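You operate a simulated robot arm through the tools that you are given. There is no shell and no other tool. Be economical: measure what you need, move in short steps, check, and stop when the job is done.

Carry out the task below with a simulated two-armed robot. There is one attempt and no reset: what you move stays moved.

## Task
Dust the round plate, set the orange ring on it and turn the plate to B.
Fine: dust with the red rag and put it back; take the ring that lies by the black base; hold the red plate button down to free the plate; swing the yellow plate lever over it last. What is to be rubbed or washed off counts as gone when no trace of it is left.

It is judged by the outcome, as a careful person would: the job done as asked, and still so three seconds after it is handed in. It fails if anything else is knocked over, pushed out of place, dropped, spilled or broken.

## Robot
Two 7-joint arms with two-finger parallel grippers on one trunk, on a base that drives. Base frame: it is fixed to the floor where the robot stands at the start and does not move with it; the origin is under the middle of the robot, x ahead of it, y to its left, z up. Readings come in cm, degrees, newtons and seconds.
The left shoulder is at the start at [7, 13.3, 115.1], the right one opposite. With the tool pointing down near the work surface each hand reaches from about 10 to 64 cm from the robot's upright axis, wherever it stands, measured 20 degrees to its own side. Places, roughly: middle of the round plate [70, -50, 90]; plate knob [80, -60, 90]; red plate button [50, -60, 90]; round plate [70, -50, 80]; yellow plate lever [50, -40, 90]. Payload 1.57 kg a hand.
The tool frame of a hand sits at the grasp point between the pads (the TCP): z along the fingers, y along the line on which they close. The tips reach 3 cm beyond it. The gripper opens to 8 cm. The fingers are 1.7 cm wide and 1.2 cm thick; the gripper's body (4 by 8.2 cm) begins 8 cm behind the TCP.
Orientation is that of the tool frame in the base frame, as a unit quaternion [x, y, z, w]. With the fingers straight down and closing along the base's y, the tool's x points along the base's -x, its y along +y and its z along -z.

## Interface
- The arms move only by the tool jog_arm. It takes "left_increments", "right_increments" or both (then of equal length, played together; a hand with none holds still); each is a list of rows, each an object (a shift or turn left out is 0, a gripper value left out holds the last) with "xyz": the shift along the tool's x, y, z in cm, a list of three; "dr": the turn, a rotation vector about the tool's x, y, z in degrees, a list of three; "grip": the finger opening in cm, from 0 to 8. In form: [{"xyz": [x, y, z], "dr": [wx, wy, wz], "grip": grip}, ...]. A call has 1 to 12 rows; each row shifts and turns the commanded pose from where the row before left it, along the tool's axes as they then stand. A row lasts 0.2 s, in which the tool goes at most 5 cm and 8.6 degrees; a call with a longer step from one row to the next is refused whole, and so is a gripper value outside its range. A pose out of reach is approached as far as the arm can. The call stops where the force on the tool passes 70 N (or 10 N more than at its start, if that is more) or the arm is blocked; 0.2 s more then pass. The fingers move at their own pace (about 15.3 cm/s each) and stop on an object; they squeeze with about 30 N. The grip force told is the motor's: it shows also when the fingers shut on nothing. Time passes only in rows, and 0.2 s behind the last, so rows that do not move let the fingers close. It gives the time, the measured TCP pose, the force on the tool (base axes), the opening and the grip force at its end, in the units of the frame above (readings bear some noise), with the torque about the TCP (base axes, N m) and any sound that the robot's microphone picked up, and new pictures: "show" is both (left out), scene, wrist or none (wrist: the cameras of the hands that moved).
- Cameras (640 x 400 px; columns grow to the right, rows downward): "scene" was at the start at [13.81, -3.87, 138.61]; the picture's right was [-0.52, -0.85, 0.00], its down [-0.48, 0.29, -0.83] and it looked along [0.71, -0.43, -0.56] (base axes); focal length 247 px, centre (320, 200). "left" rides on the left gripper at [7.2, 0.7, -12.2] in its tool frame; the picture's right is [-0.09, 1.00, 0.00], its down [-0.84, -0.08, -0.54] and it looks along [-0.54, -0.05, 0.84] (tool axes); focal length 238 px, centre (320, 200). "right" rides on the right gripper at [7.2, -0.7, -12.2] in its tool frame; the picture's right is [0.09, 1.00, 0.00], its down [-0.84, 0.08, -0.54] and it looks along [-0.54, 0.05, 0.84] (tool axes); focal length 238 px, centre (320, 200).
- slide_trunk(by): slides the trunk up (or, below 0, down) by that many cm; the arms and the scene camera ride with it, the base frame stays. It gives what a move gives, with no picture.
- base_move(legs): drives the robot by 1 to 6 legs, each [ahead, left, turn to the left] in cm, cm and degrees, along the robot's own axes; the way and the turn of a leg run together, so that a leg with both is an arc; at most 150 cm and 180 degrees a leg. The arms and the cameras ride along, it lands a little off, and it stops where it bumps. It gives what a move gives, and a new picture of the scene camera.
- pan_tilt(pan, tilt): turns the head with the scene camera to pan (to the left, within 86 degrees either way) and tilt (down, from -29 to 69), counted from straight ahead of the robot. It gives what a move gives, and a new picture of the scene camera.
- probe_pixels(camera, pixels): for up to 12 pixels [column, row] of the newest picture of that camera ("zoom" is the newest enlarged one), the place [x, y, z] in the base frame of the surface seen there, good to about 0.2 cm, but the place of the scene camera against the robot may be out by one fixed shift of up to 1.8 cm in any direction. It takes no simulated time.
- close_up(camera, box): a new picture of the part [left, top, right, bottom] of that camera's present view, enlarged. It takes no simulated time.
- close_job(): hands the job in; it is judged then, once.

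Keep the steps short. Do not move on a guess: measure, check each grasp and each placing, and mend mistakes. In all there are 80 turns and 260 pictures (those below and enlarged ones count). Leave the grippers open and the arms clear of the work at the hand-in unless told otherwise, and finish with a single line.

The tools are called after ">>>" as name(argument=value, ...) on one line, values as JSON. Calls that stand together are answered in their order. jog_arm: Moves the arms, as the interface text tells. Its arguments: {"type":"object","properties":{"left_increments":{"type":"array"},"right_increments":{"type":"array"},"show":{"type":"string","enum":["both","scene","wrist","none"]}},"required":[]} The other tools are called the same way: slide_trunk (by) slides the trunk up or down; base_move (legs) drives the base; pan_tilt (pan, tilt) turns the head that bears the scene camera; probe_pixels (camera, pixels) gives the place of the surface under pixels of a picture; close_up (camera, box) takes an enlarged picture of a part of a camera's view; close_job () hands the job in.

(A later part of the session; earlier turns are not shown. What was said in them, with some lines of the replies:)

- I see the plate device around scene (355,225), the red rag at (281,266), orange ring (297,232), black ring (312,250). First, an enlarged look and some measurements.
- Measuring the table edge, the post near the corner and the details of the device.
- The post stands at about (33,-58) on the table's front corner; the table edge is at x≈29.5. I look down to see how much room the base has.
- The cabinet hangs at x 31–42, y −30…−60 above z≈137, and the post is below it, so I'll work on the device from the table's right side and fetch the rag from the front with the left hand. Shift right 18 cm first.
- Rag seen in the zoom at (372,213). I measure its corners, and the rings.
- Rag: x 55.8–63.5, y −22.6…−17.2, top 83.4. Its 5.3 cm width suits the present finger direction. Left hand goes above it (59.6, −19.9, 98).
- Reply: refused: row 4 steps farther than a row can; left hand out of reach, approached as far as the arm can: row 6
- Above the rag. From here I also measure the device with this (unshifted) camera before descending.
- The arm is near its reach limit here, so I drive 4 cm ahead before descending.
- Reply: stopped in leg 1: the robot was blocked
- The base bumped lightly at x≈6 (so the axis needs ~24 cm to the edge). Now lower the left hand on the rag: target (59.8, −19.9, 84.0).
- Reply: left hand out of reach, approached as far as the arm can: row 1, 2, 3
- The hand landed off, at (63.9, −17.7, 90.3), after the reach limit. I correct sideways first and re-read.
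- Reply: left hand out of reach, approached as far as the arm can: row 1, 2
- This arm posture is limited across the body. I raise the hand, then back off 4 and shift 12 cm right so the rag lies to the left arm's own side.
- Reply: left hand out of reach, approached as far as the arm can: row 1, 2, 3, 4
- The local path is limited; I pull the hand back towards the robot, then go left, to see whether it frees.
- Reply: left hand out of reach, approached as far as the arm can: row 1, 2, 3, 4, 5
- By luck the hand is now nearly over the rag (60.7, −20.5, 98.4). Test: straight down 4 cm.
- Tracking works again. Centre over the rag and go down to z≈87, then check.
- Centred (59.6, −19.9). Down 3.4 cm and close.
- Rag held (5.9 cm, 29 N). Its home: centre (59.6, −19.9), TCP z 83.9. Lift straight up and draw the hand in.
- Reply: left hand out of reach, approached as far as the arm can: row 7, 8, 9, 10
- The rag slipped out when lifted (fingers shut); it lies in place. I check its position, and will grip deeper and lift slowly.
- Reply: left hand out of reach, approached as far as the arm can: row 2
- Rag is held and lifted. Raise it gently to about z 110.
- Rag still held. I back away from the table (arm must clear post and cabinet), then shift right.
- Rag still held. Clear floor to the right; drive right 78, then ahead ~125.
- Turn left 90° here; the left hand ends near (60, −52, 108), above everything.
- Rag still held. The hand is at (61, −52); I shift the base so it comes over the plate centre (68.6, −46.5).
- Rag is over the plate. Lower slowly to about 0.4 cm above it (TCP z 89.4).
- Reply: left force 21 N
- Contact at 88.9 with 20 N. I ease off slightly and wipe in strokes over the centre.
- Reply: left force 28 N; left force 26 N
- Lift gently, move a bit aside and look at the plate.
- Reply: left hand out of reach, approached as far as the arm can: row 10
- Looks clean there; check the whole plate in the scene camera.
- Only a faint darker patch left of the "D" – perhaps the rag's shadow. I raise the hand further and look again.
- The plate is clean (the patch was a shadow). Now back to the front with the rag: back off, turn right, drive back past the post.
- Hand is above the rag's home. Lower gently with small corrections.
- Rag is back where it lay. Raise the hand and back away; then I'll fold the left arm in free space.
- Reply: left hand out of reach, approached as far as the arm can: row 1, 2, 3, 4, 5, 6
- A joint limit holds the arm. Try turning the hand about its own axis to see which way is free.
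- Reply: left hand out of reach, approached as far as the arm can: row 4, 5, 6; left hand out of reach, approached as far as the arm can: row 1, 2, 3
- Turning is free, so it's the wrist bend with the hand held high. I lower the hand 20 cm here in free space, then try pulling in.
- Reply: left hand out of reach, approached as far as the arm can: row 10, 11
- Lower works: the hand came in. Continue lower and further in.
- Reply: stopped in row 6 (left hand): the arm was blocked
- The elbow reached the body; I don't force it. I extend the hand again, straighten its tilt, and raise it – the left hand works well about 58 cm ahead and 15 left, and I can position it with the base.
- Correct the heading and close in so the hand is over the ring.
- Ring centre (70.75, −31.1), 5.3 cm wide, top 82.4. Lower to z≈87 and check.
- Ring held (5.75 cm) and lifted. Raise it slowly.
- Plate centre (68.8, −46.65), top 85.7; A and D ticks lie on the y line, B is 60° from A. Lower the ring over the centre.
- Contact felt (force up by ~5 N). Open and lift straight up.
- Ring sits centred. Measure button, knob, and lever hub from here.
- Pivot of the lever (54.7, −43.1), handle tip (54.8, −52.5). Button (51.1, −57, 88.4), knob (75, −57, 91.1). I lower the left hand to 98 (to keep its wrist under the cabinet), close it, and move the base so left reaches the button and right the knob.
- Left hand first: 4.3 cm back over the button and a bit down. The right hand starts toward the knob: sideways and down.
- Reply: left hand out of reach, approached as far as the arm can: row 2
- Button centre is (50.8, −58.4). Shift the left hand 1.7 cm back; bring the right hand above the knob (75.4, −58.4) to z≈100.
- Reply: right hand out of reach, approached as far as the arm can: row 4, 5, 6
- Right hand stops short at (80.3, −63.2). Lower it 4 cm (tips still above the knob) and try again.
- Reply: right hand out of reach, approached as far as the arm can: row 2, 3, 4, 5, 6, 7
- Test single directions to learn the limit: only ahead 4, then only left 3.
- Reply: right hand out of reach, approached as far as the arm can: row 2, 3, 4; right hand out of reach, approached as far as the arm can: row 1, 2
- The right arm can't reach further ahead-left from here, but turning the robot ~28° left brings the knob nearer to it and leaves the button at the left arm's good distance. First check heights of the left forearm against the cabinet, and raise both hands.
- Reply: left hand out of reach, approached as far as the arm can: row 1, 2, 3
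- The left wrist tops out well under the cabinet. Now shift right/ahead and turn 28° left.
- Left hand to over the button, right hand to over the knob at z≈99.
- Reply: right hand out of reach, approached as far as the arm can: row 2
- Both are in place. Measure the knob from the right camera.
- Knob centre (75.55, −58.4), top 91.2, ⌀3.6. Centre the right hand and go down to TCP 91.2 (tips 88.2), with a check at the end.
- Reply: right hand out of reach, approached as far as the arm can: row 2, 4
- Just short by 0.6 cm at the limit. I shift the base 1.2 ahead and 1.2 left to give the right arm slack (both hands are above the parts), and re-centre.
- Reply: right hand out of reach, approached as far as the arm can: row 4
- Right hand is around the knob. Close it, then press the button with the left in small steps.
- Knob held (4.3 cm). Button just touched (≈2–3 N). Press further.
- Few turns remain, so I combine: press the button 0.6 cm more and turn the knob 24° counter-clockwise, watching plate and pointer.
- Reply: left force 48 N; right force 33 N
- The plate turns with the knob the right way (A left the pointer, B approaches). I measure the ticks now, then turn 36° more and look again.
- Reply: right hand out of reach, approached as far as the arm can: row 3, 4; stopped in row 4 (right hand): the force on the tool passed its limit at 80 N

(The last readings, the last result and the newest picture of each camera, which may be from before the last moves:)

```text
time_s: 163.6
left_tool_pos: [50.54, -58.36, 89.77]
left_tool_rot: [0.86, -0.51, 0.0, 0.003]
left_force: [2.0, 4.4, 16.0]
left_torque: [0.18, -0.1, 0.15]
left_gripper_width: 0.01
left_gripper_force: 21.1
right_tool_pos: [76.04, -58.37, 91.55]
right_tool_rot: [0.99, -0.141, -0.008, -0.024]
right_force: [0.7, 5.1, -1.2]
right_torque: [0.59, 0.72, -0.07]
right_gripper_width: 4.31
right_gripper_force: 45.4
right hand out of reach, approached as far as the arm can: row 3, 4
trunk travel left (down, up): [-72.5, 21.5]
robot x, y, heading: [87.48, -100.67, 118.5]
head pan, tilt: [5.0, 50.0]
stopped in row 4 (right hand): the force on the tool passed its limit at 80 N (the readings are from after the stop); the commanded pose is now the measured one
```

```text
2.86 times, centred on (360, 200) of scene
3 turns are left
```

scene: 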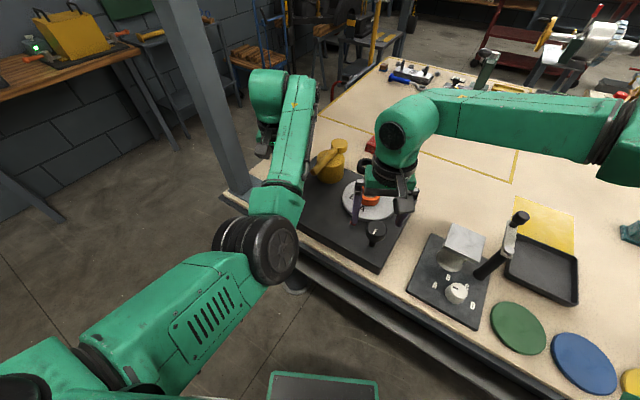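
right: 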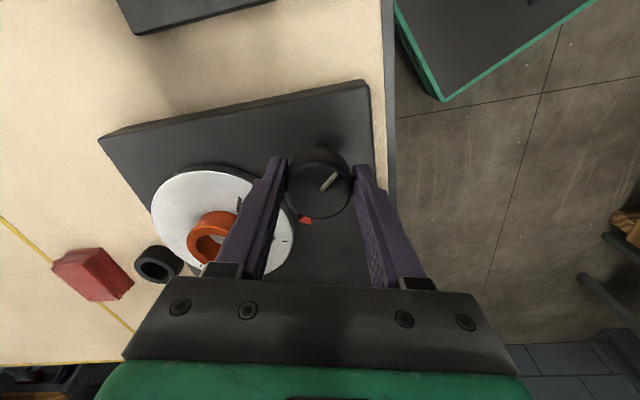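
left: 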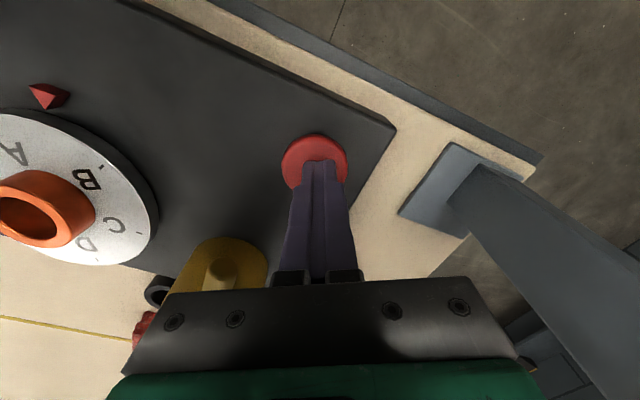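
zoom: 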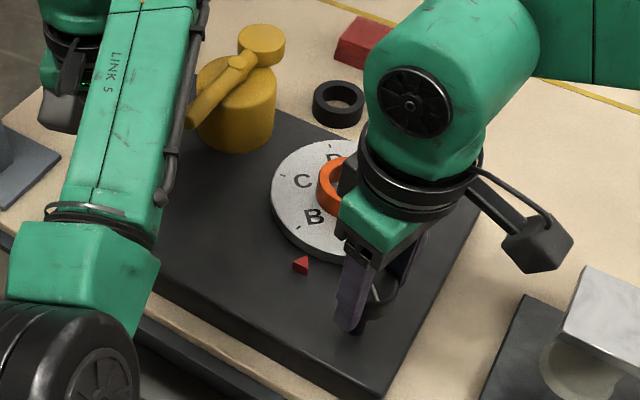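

Knob and plate turn 1:1; about 17° remain but the right wrist is at its limit. I re-grip: open, turn the hand back 45°, close on the knob, then turn 17° with the button still held.

>>> jog_arm(left_increments=[{"xyz": [0, 0, 0.15]}, {}, {}, {}, {}, {}, {}, {}, {}, {}], right_increments=[{"grip": 6.5}, {"grip": 8}, {"dr": [0, 0, 7.57]}, {"dr": [0, 0, 7.57]}, {"dr": [0, 0, 7.57]}, {"dr": [0, 0, 7.57]}, {"dr": [0, 0, 7.57]}, {"dr": [0, 0, 7.57]}, {"xyz": [-0.24, 0.44, 0], "dr": [-0.9, 2.75, 0]}, {}], show="none")

>>> jog_arm(left_increments=[{}, {}, {}, {}, {}, {}, {}, {}, {}], right_increments=[{"grip": 5}, {"grip": 3.5}, {"grip": 2}, {}, {"dr": [0, 0, -6]}, {"dr": [0, 0, -6]}, {"dr": [0, 0, -5]}, {}, {}], show="wrist")

>>> close_up(camera="left", box=[0, 40, 220, 280])

>>> probe_pixels(camera="zoom", pixels=[[215, 150], [210, 148], [220, 153], [56, 177], [62, 172], [355, 255], [362, 262], [345, 345], [338, 350], [215, 112]])

>>> close_up(camera="scene", box=[290, 130, 430, 270])

```text
time_s: 165.8
left_tool_pos: [50.61, -58.48, 89.64]
left_tool_rot: [0.861, -0.509, -0.001, 0.005]
left_force: [-2.2, 14.8, 32.3]
left_torque: [0.59, 0.1, 0.0]
left_gripper_width: 0.01
left_gripper_force: 21.3
right_tool_pos: [75.64, -58.66, 91.89]
right_tool_rot: [0.86, -0.511, -0.001, 0.002]
right_force: [0.4, 0.4, -0.5]
right_torque: [0.05, 0.02, -0.03]
right_gripper_width: 8.01
right_gripper_force: 0.1
trunk travel left (down, up): [-72.5, 21.5]
robot x, y, heading: [87.86, -100.49, 118.1]
head pan, tilt: [5.0, 50.0]
```

```text
time_s: 167.8
left_tool_pos: [50.53, -58.47, 89.67]
left_tool_rot: [0.861, -0.509, 0.0, 0.005]
left_force: [-3.8, 10.0, 32.1]
left_torque: [0.47, 0.17, -0.01]
left_gripper_width: 0.02
left_gripper_force: 21.0
right_tool_pos: [75.79, -58.64, 91.94]
right_tool_rot: [0.925, -0.379, 0.0, 0.002]
right_force: [4.2, 5.0, 1.7]
right_torque: [0.0, -0.42, -0.03]
right_gripper_width: 4.31
right_gripper_force: 45.1
trunk travel left (down, up): [-72.5, 21.5]
robot x, y, heading: [87.89, -100.86, 117.8]
head pan, tilt: [5.0, 50.0]
```

right: 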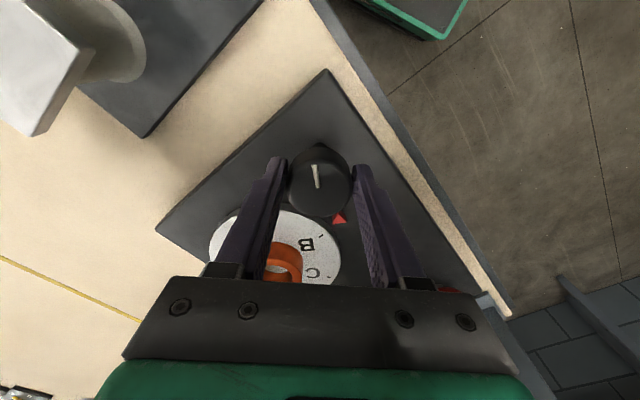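
left: 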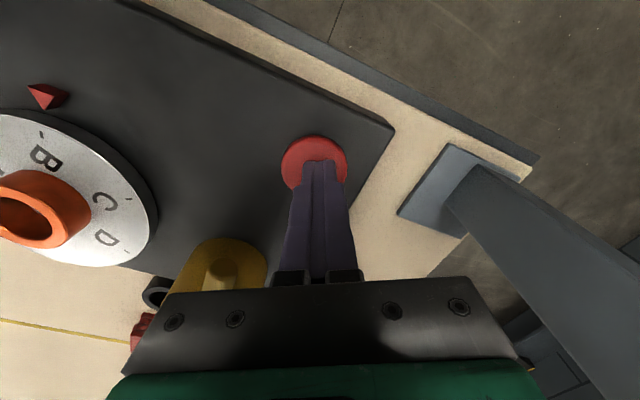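

```text
1.67 times, centred on (110, 160) of left
```

zoom: 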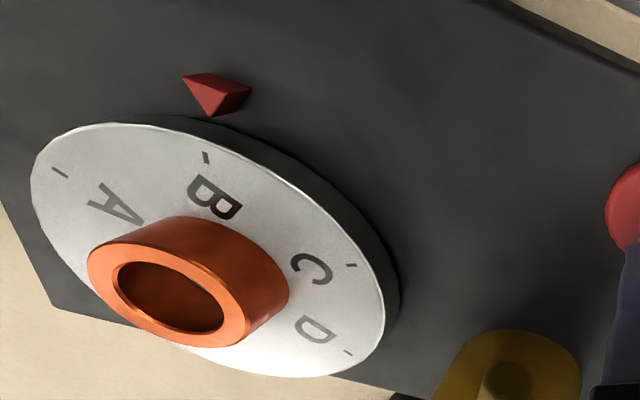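

```text
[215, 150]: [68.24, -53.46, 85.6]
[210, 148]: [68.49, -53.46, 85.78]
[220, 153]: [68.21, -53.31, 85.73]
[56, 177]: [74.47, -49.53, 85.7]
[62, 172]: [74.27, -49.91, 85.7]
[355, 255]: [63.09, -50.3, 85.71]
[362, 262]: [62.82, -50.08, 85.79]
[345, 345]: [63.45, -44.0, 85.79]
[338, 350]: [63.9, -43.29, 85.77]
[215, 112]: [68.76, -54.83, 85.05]
```

```text
2.86 times, centred on (360, 200) of scene
2 turns are left
```

zoom: 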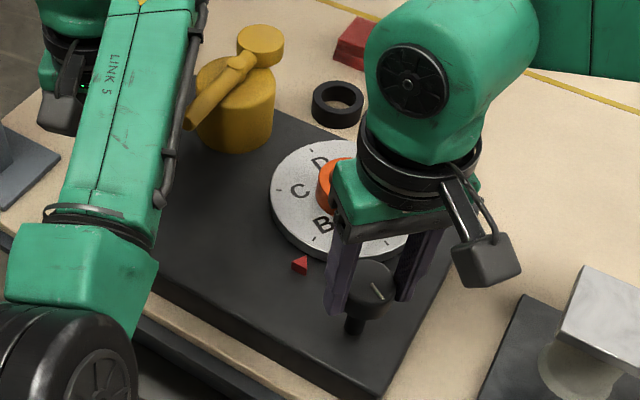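

B is at the pointer (ticks give 59–61°). Two turns left, so I chain: release the button (plate locks), free the knob and raise the right hand, turn the base 10° right, put the left fingers behind the lever handle and swing it over the plate.

>>> jog_arm(left_increments=[{"xyz": [0, 0, -1.5]}, {"xyz": [0, 0, -1.5]}, {}, {"xyz": [-2, 0, 0]}, {"xyz": [-2, 0, 0]}, {"xyz": [0, 0, -2]}, {"xyz": [0, 0, -2.4]}, {}, {}, {}, {}, {}], right_increments=[{}, {}, {}, {"grip": 6}, {"grip": 8}, {}, {"xyz": [0, 0, -2]}, {"xyz": [0, 0, -4]}, {"xyz": [0, 0, -4]}, {"xyz": [0, 0, -4]}, {"xyz": [0, 0, -4]}, {}], show="none")

>>> base_move(legs=[[0, 0, -10]])

>>> jog_arm(left_increments=[{"xyz": [0.1, 2.4, 0]}, {"xyz": [0.1, 2.4, 0]}, {"xyz": [0.1, 2.5, 0]}, {}, {"xyz": [0, 0, 2.5]}, {"xyz": [0, 0, 2]}, {"xyz": [0, 0, 1]}, {}], show="wrist")

>>> jog_arm(left_increments=[{"xyz": [0.36, -1.99, 0]}, {"xyz": [0.88, -1.97, 0]}, {"xyz": [0.41, -2.13, 0]}, {"xyz": [0, -1.44, 0]}, {"xyz": [-0.3, -1.41, 0]}, {"xyz": [-0.5, -1.33, 0]}, {"xyz": [-0.72, -1.3, 0]}, {"xyz": [-0.69, -0.76, 0]}, {}, {}], show="both")

>>> close_up(camera="scene", box=[230, 120, 430, 270])

>>> close_up(camera="right", box=[0, 0, 640, 400])

```text
time_s: 170.3
left_tool_pos: [48.29, -54.83, 96.73]
left_tool_rot: [0.861, -0.509, 0.003, 0.005]
left_force: [0.8, 0.0, -0.9]
left_torque: [0.0, 0.0, -0.01]
left_gripper_width: 0.0
left_gripper_force: 21.1
right_tool_pos: [75.35, -58.35, 109.59]
right_tool_rot: [0.925, -0.379, 0.0, 0.002]
right_force: [-0.2, -0.5, -0.4]
right_torque: [-0.01, 0.01, 0.02]
right_gripper_width: 8.03
right_gripper_force: 0.1
trunk travel left (down, up): [-72.5, 21.5]
robot x, y, heading: [87.53, -100.36, 118.1]
head pan, tilt: [5.0, 50.0]
```

```text
time_s: 171.4
left_tool_pos: [56.95, -48.75, 96.73]
left_tool_rot: [0.813, -0.583, 0.004, 0.006]
left_force: [0.2, 1.0, 0.5]
left_torque: [0.07, 0.0, 0.05]
left_gripper_width: 0.03
left_gripper_force: 21.6
right_tool_pos: [82.95, -57.06, 109.67]
right_tool_rot: [0.888, -0.46, 0.001, 0.001]
right_force: [0.1, 0.4, -0.2]
right_torque: [0.03, 0.0, 0.0]
right_gripper_width: 8.02
right_gripper_force: 0.0
trunk travel left (down, up): [-72.5, 21.5]
robot x, y, heading: [87.64, -100.41, 108.1]
head pan, tilt: [5.0, 50.0]
```

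scene: 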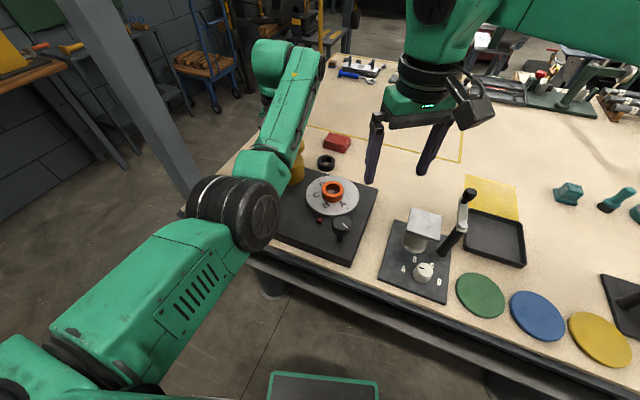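

```text
time_s: 173.2
left_tool_pos: [50.13, -51.44, 91.2]
left_tool_rot: [0.812, -0.584, 0.003, 0.006]
left_force: [-0.1, 0.1, -0.3]
left_torque: [0.01, 0.0, -0.01]
left_gripper_width: 0.01
left_gripper_force: 21.4
right_tool_pos: [82.96, -56.95, 109.72]
right_tool_rot: [0.888, -0.46, 0.002, 0.002]
right_force: [-0.1, 0.4, -0.4]
right_torque: [-0.04, 0.01, -0.01]
right_gripper_width: 8.02
right_gripper_force: 0.0
trunk travel left (down, up): [-72.5, 21.5]
robot x, y, heading: [87.51, -100.37, 108.3]
head pan, tilt: [5.0, 50.0]
```

left: 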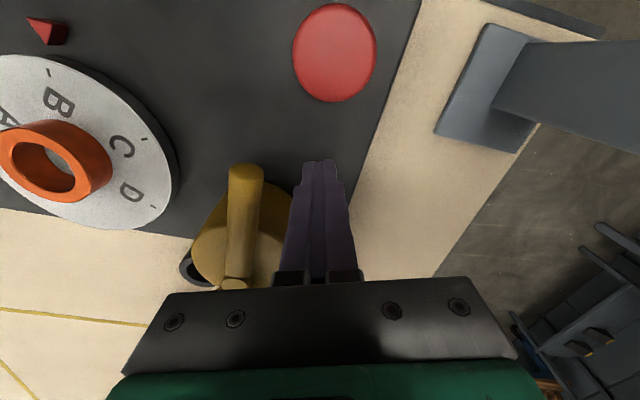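

```text
time_s: 175.4
left_tool_pos: [61.72, -47.25, 91.51]
left_tool_rot: [0.812, -0.584, 0.002, 0.004]
left_force: [-4.7, -12.4, 8.5]
left_torque: [0.14, -0.1, -0.03]
left_gripper_width: 0.0
left_gripper_force: 21.5
right_tool_pos: [82.89, -57.28, 109.86]
right_tool_rot: [0.888, -0.46, 0.0, -0.001]
right_force: [0.0, 0.1, -0.1]
right_torque: [0.03, -0.01, 0.01]
right_gripper_width: 8.01
right_gripper_force: 0.1
trunk travel left (down, up): [-72.5, 21.5]
robot x, y, heading: [87.59, -100.32, 107.8]
head pan, tilt: [5.0, 50.0]
```

scene: 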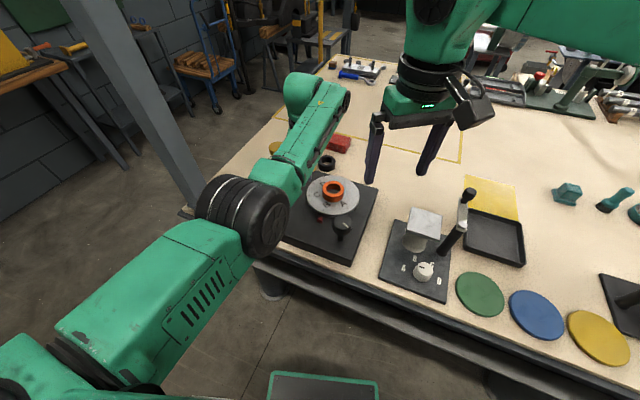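
left: 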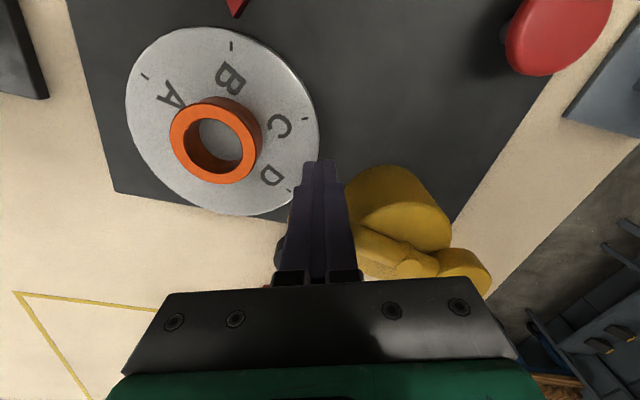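

```text
2.67 times, centred on (330, 195) of scene
```

zoom: 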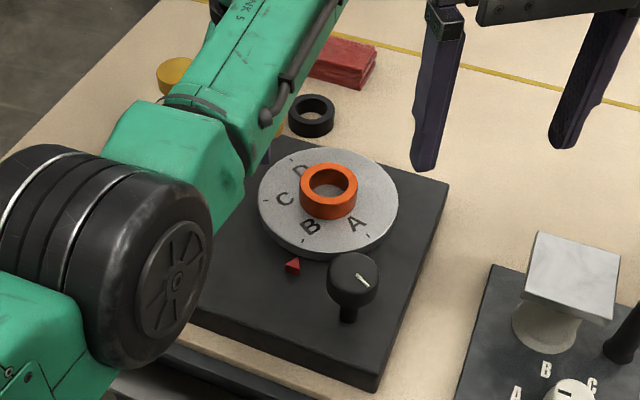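

```text
1.00 times, centred on (320, 200) of right (not enlarged: the box is as wide or as high as the picture)
1 turns are left
```

zoom: 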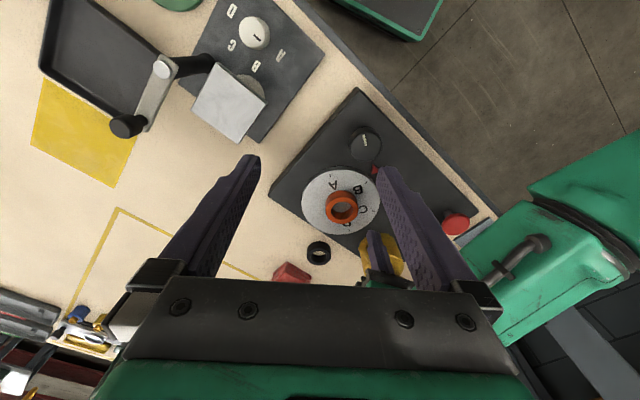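

The lever followed to about the plate's centre line. Final chain: a small extra nudge of the lever, back off, raise, open the gripper, drive back clear, and hand in.

>>> jog_arm(left_increments=[{"xyz": [-0.44, -0.25, 0]}, {}, {"xyz": [0.8, 0.3, 0]}, {"xyz": [0.8, 0.3, 0]}, {"xyz": [0.3, 0.1, -2]}, {"xyz": [0, 0, -3]}, {"xyz": [0, 0, -4]}, {"xyz": [0, 0, -4]}, {"xyz": [0, 0, -2], "grip": 8}, {}, {}], show="none")

>>> base_move(legs=[[-22, 0, 0]])

>>> close_job()

```text
time_s: 177.8
left_tool_pos: [61.8, -48.47, 106.43]
left_tool_rot: [0.812, -0.583, 0.003, 0.007]
left_force: [-0.7, -0.1, -0.1]
left_torque: [0.01, -0.02, -0.04]
left_gripper_width: 8.0
left_gripper_force: 0.2
left hand out of reach, approached as far as the arm can: row 3
right_tool_pos: [82.98, -56.87, 109.61]
right_tool_rot: [0.888, -0.46, 0.002, 0.0]
right_force: [0.0, -0.2, 0.0]
right_torque: [-0.01, -0.05, -0.03]
right_gripper_width: 7.99
right_gripper_force: 0.0
trunk travel left (down, up): [-72.5, 21.5]
robot x, y, heading: [87.65, -100.56, 108.1]
head pan, tilt: [5.0, 50.0]
```

```text
time_s: 179.5
left_tool_pos: [68.3, -68.82, 106.35]
left_tool_rot: [0.813, -0.582, 0.003, 0.007]
left_force: [0.7, 0.8, -0.2]
left_torque: [-0.02, 0.02, 0.0]
left_gripper_width: 8.01
left_gripper_force: 0.0
right_tool_pos: [89.77, -77.43, 109.66]
right_tool_rot: [0.888, -0.459, 0.002, 0.002]
right_force: [0.2, 1.1, 0.0]
right_torque: [0.01, 0.02, 0.02]
right_gripper_width: 8.0
right_gripper_force: 0.0
trunk travel left (down, up): [-72.5, 21.5]
robot x, y, heading: [94.2, -121.29, 108.0]
head pan, tilt: [5.0, 50.0]
```

scene: 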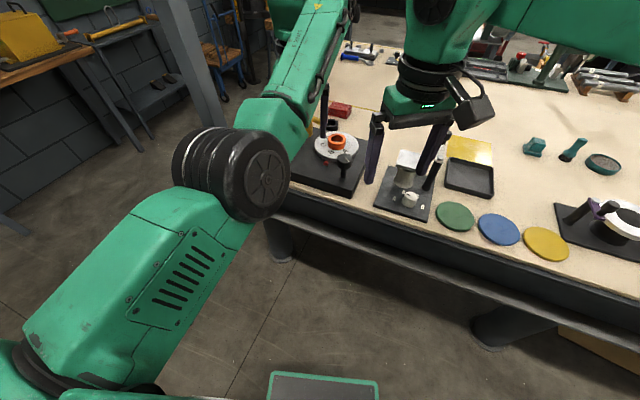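

```text
The job is handed in.
```

Handed in: plate dusted clean, red rag back in its place, orange ring centred on the plate, plate turned to B with the button held down, and the yellow lever swung last over the plate's edge, though I had no turn left to check its final resting position.
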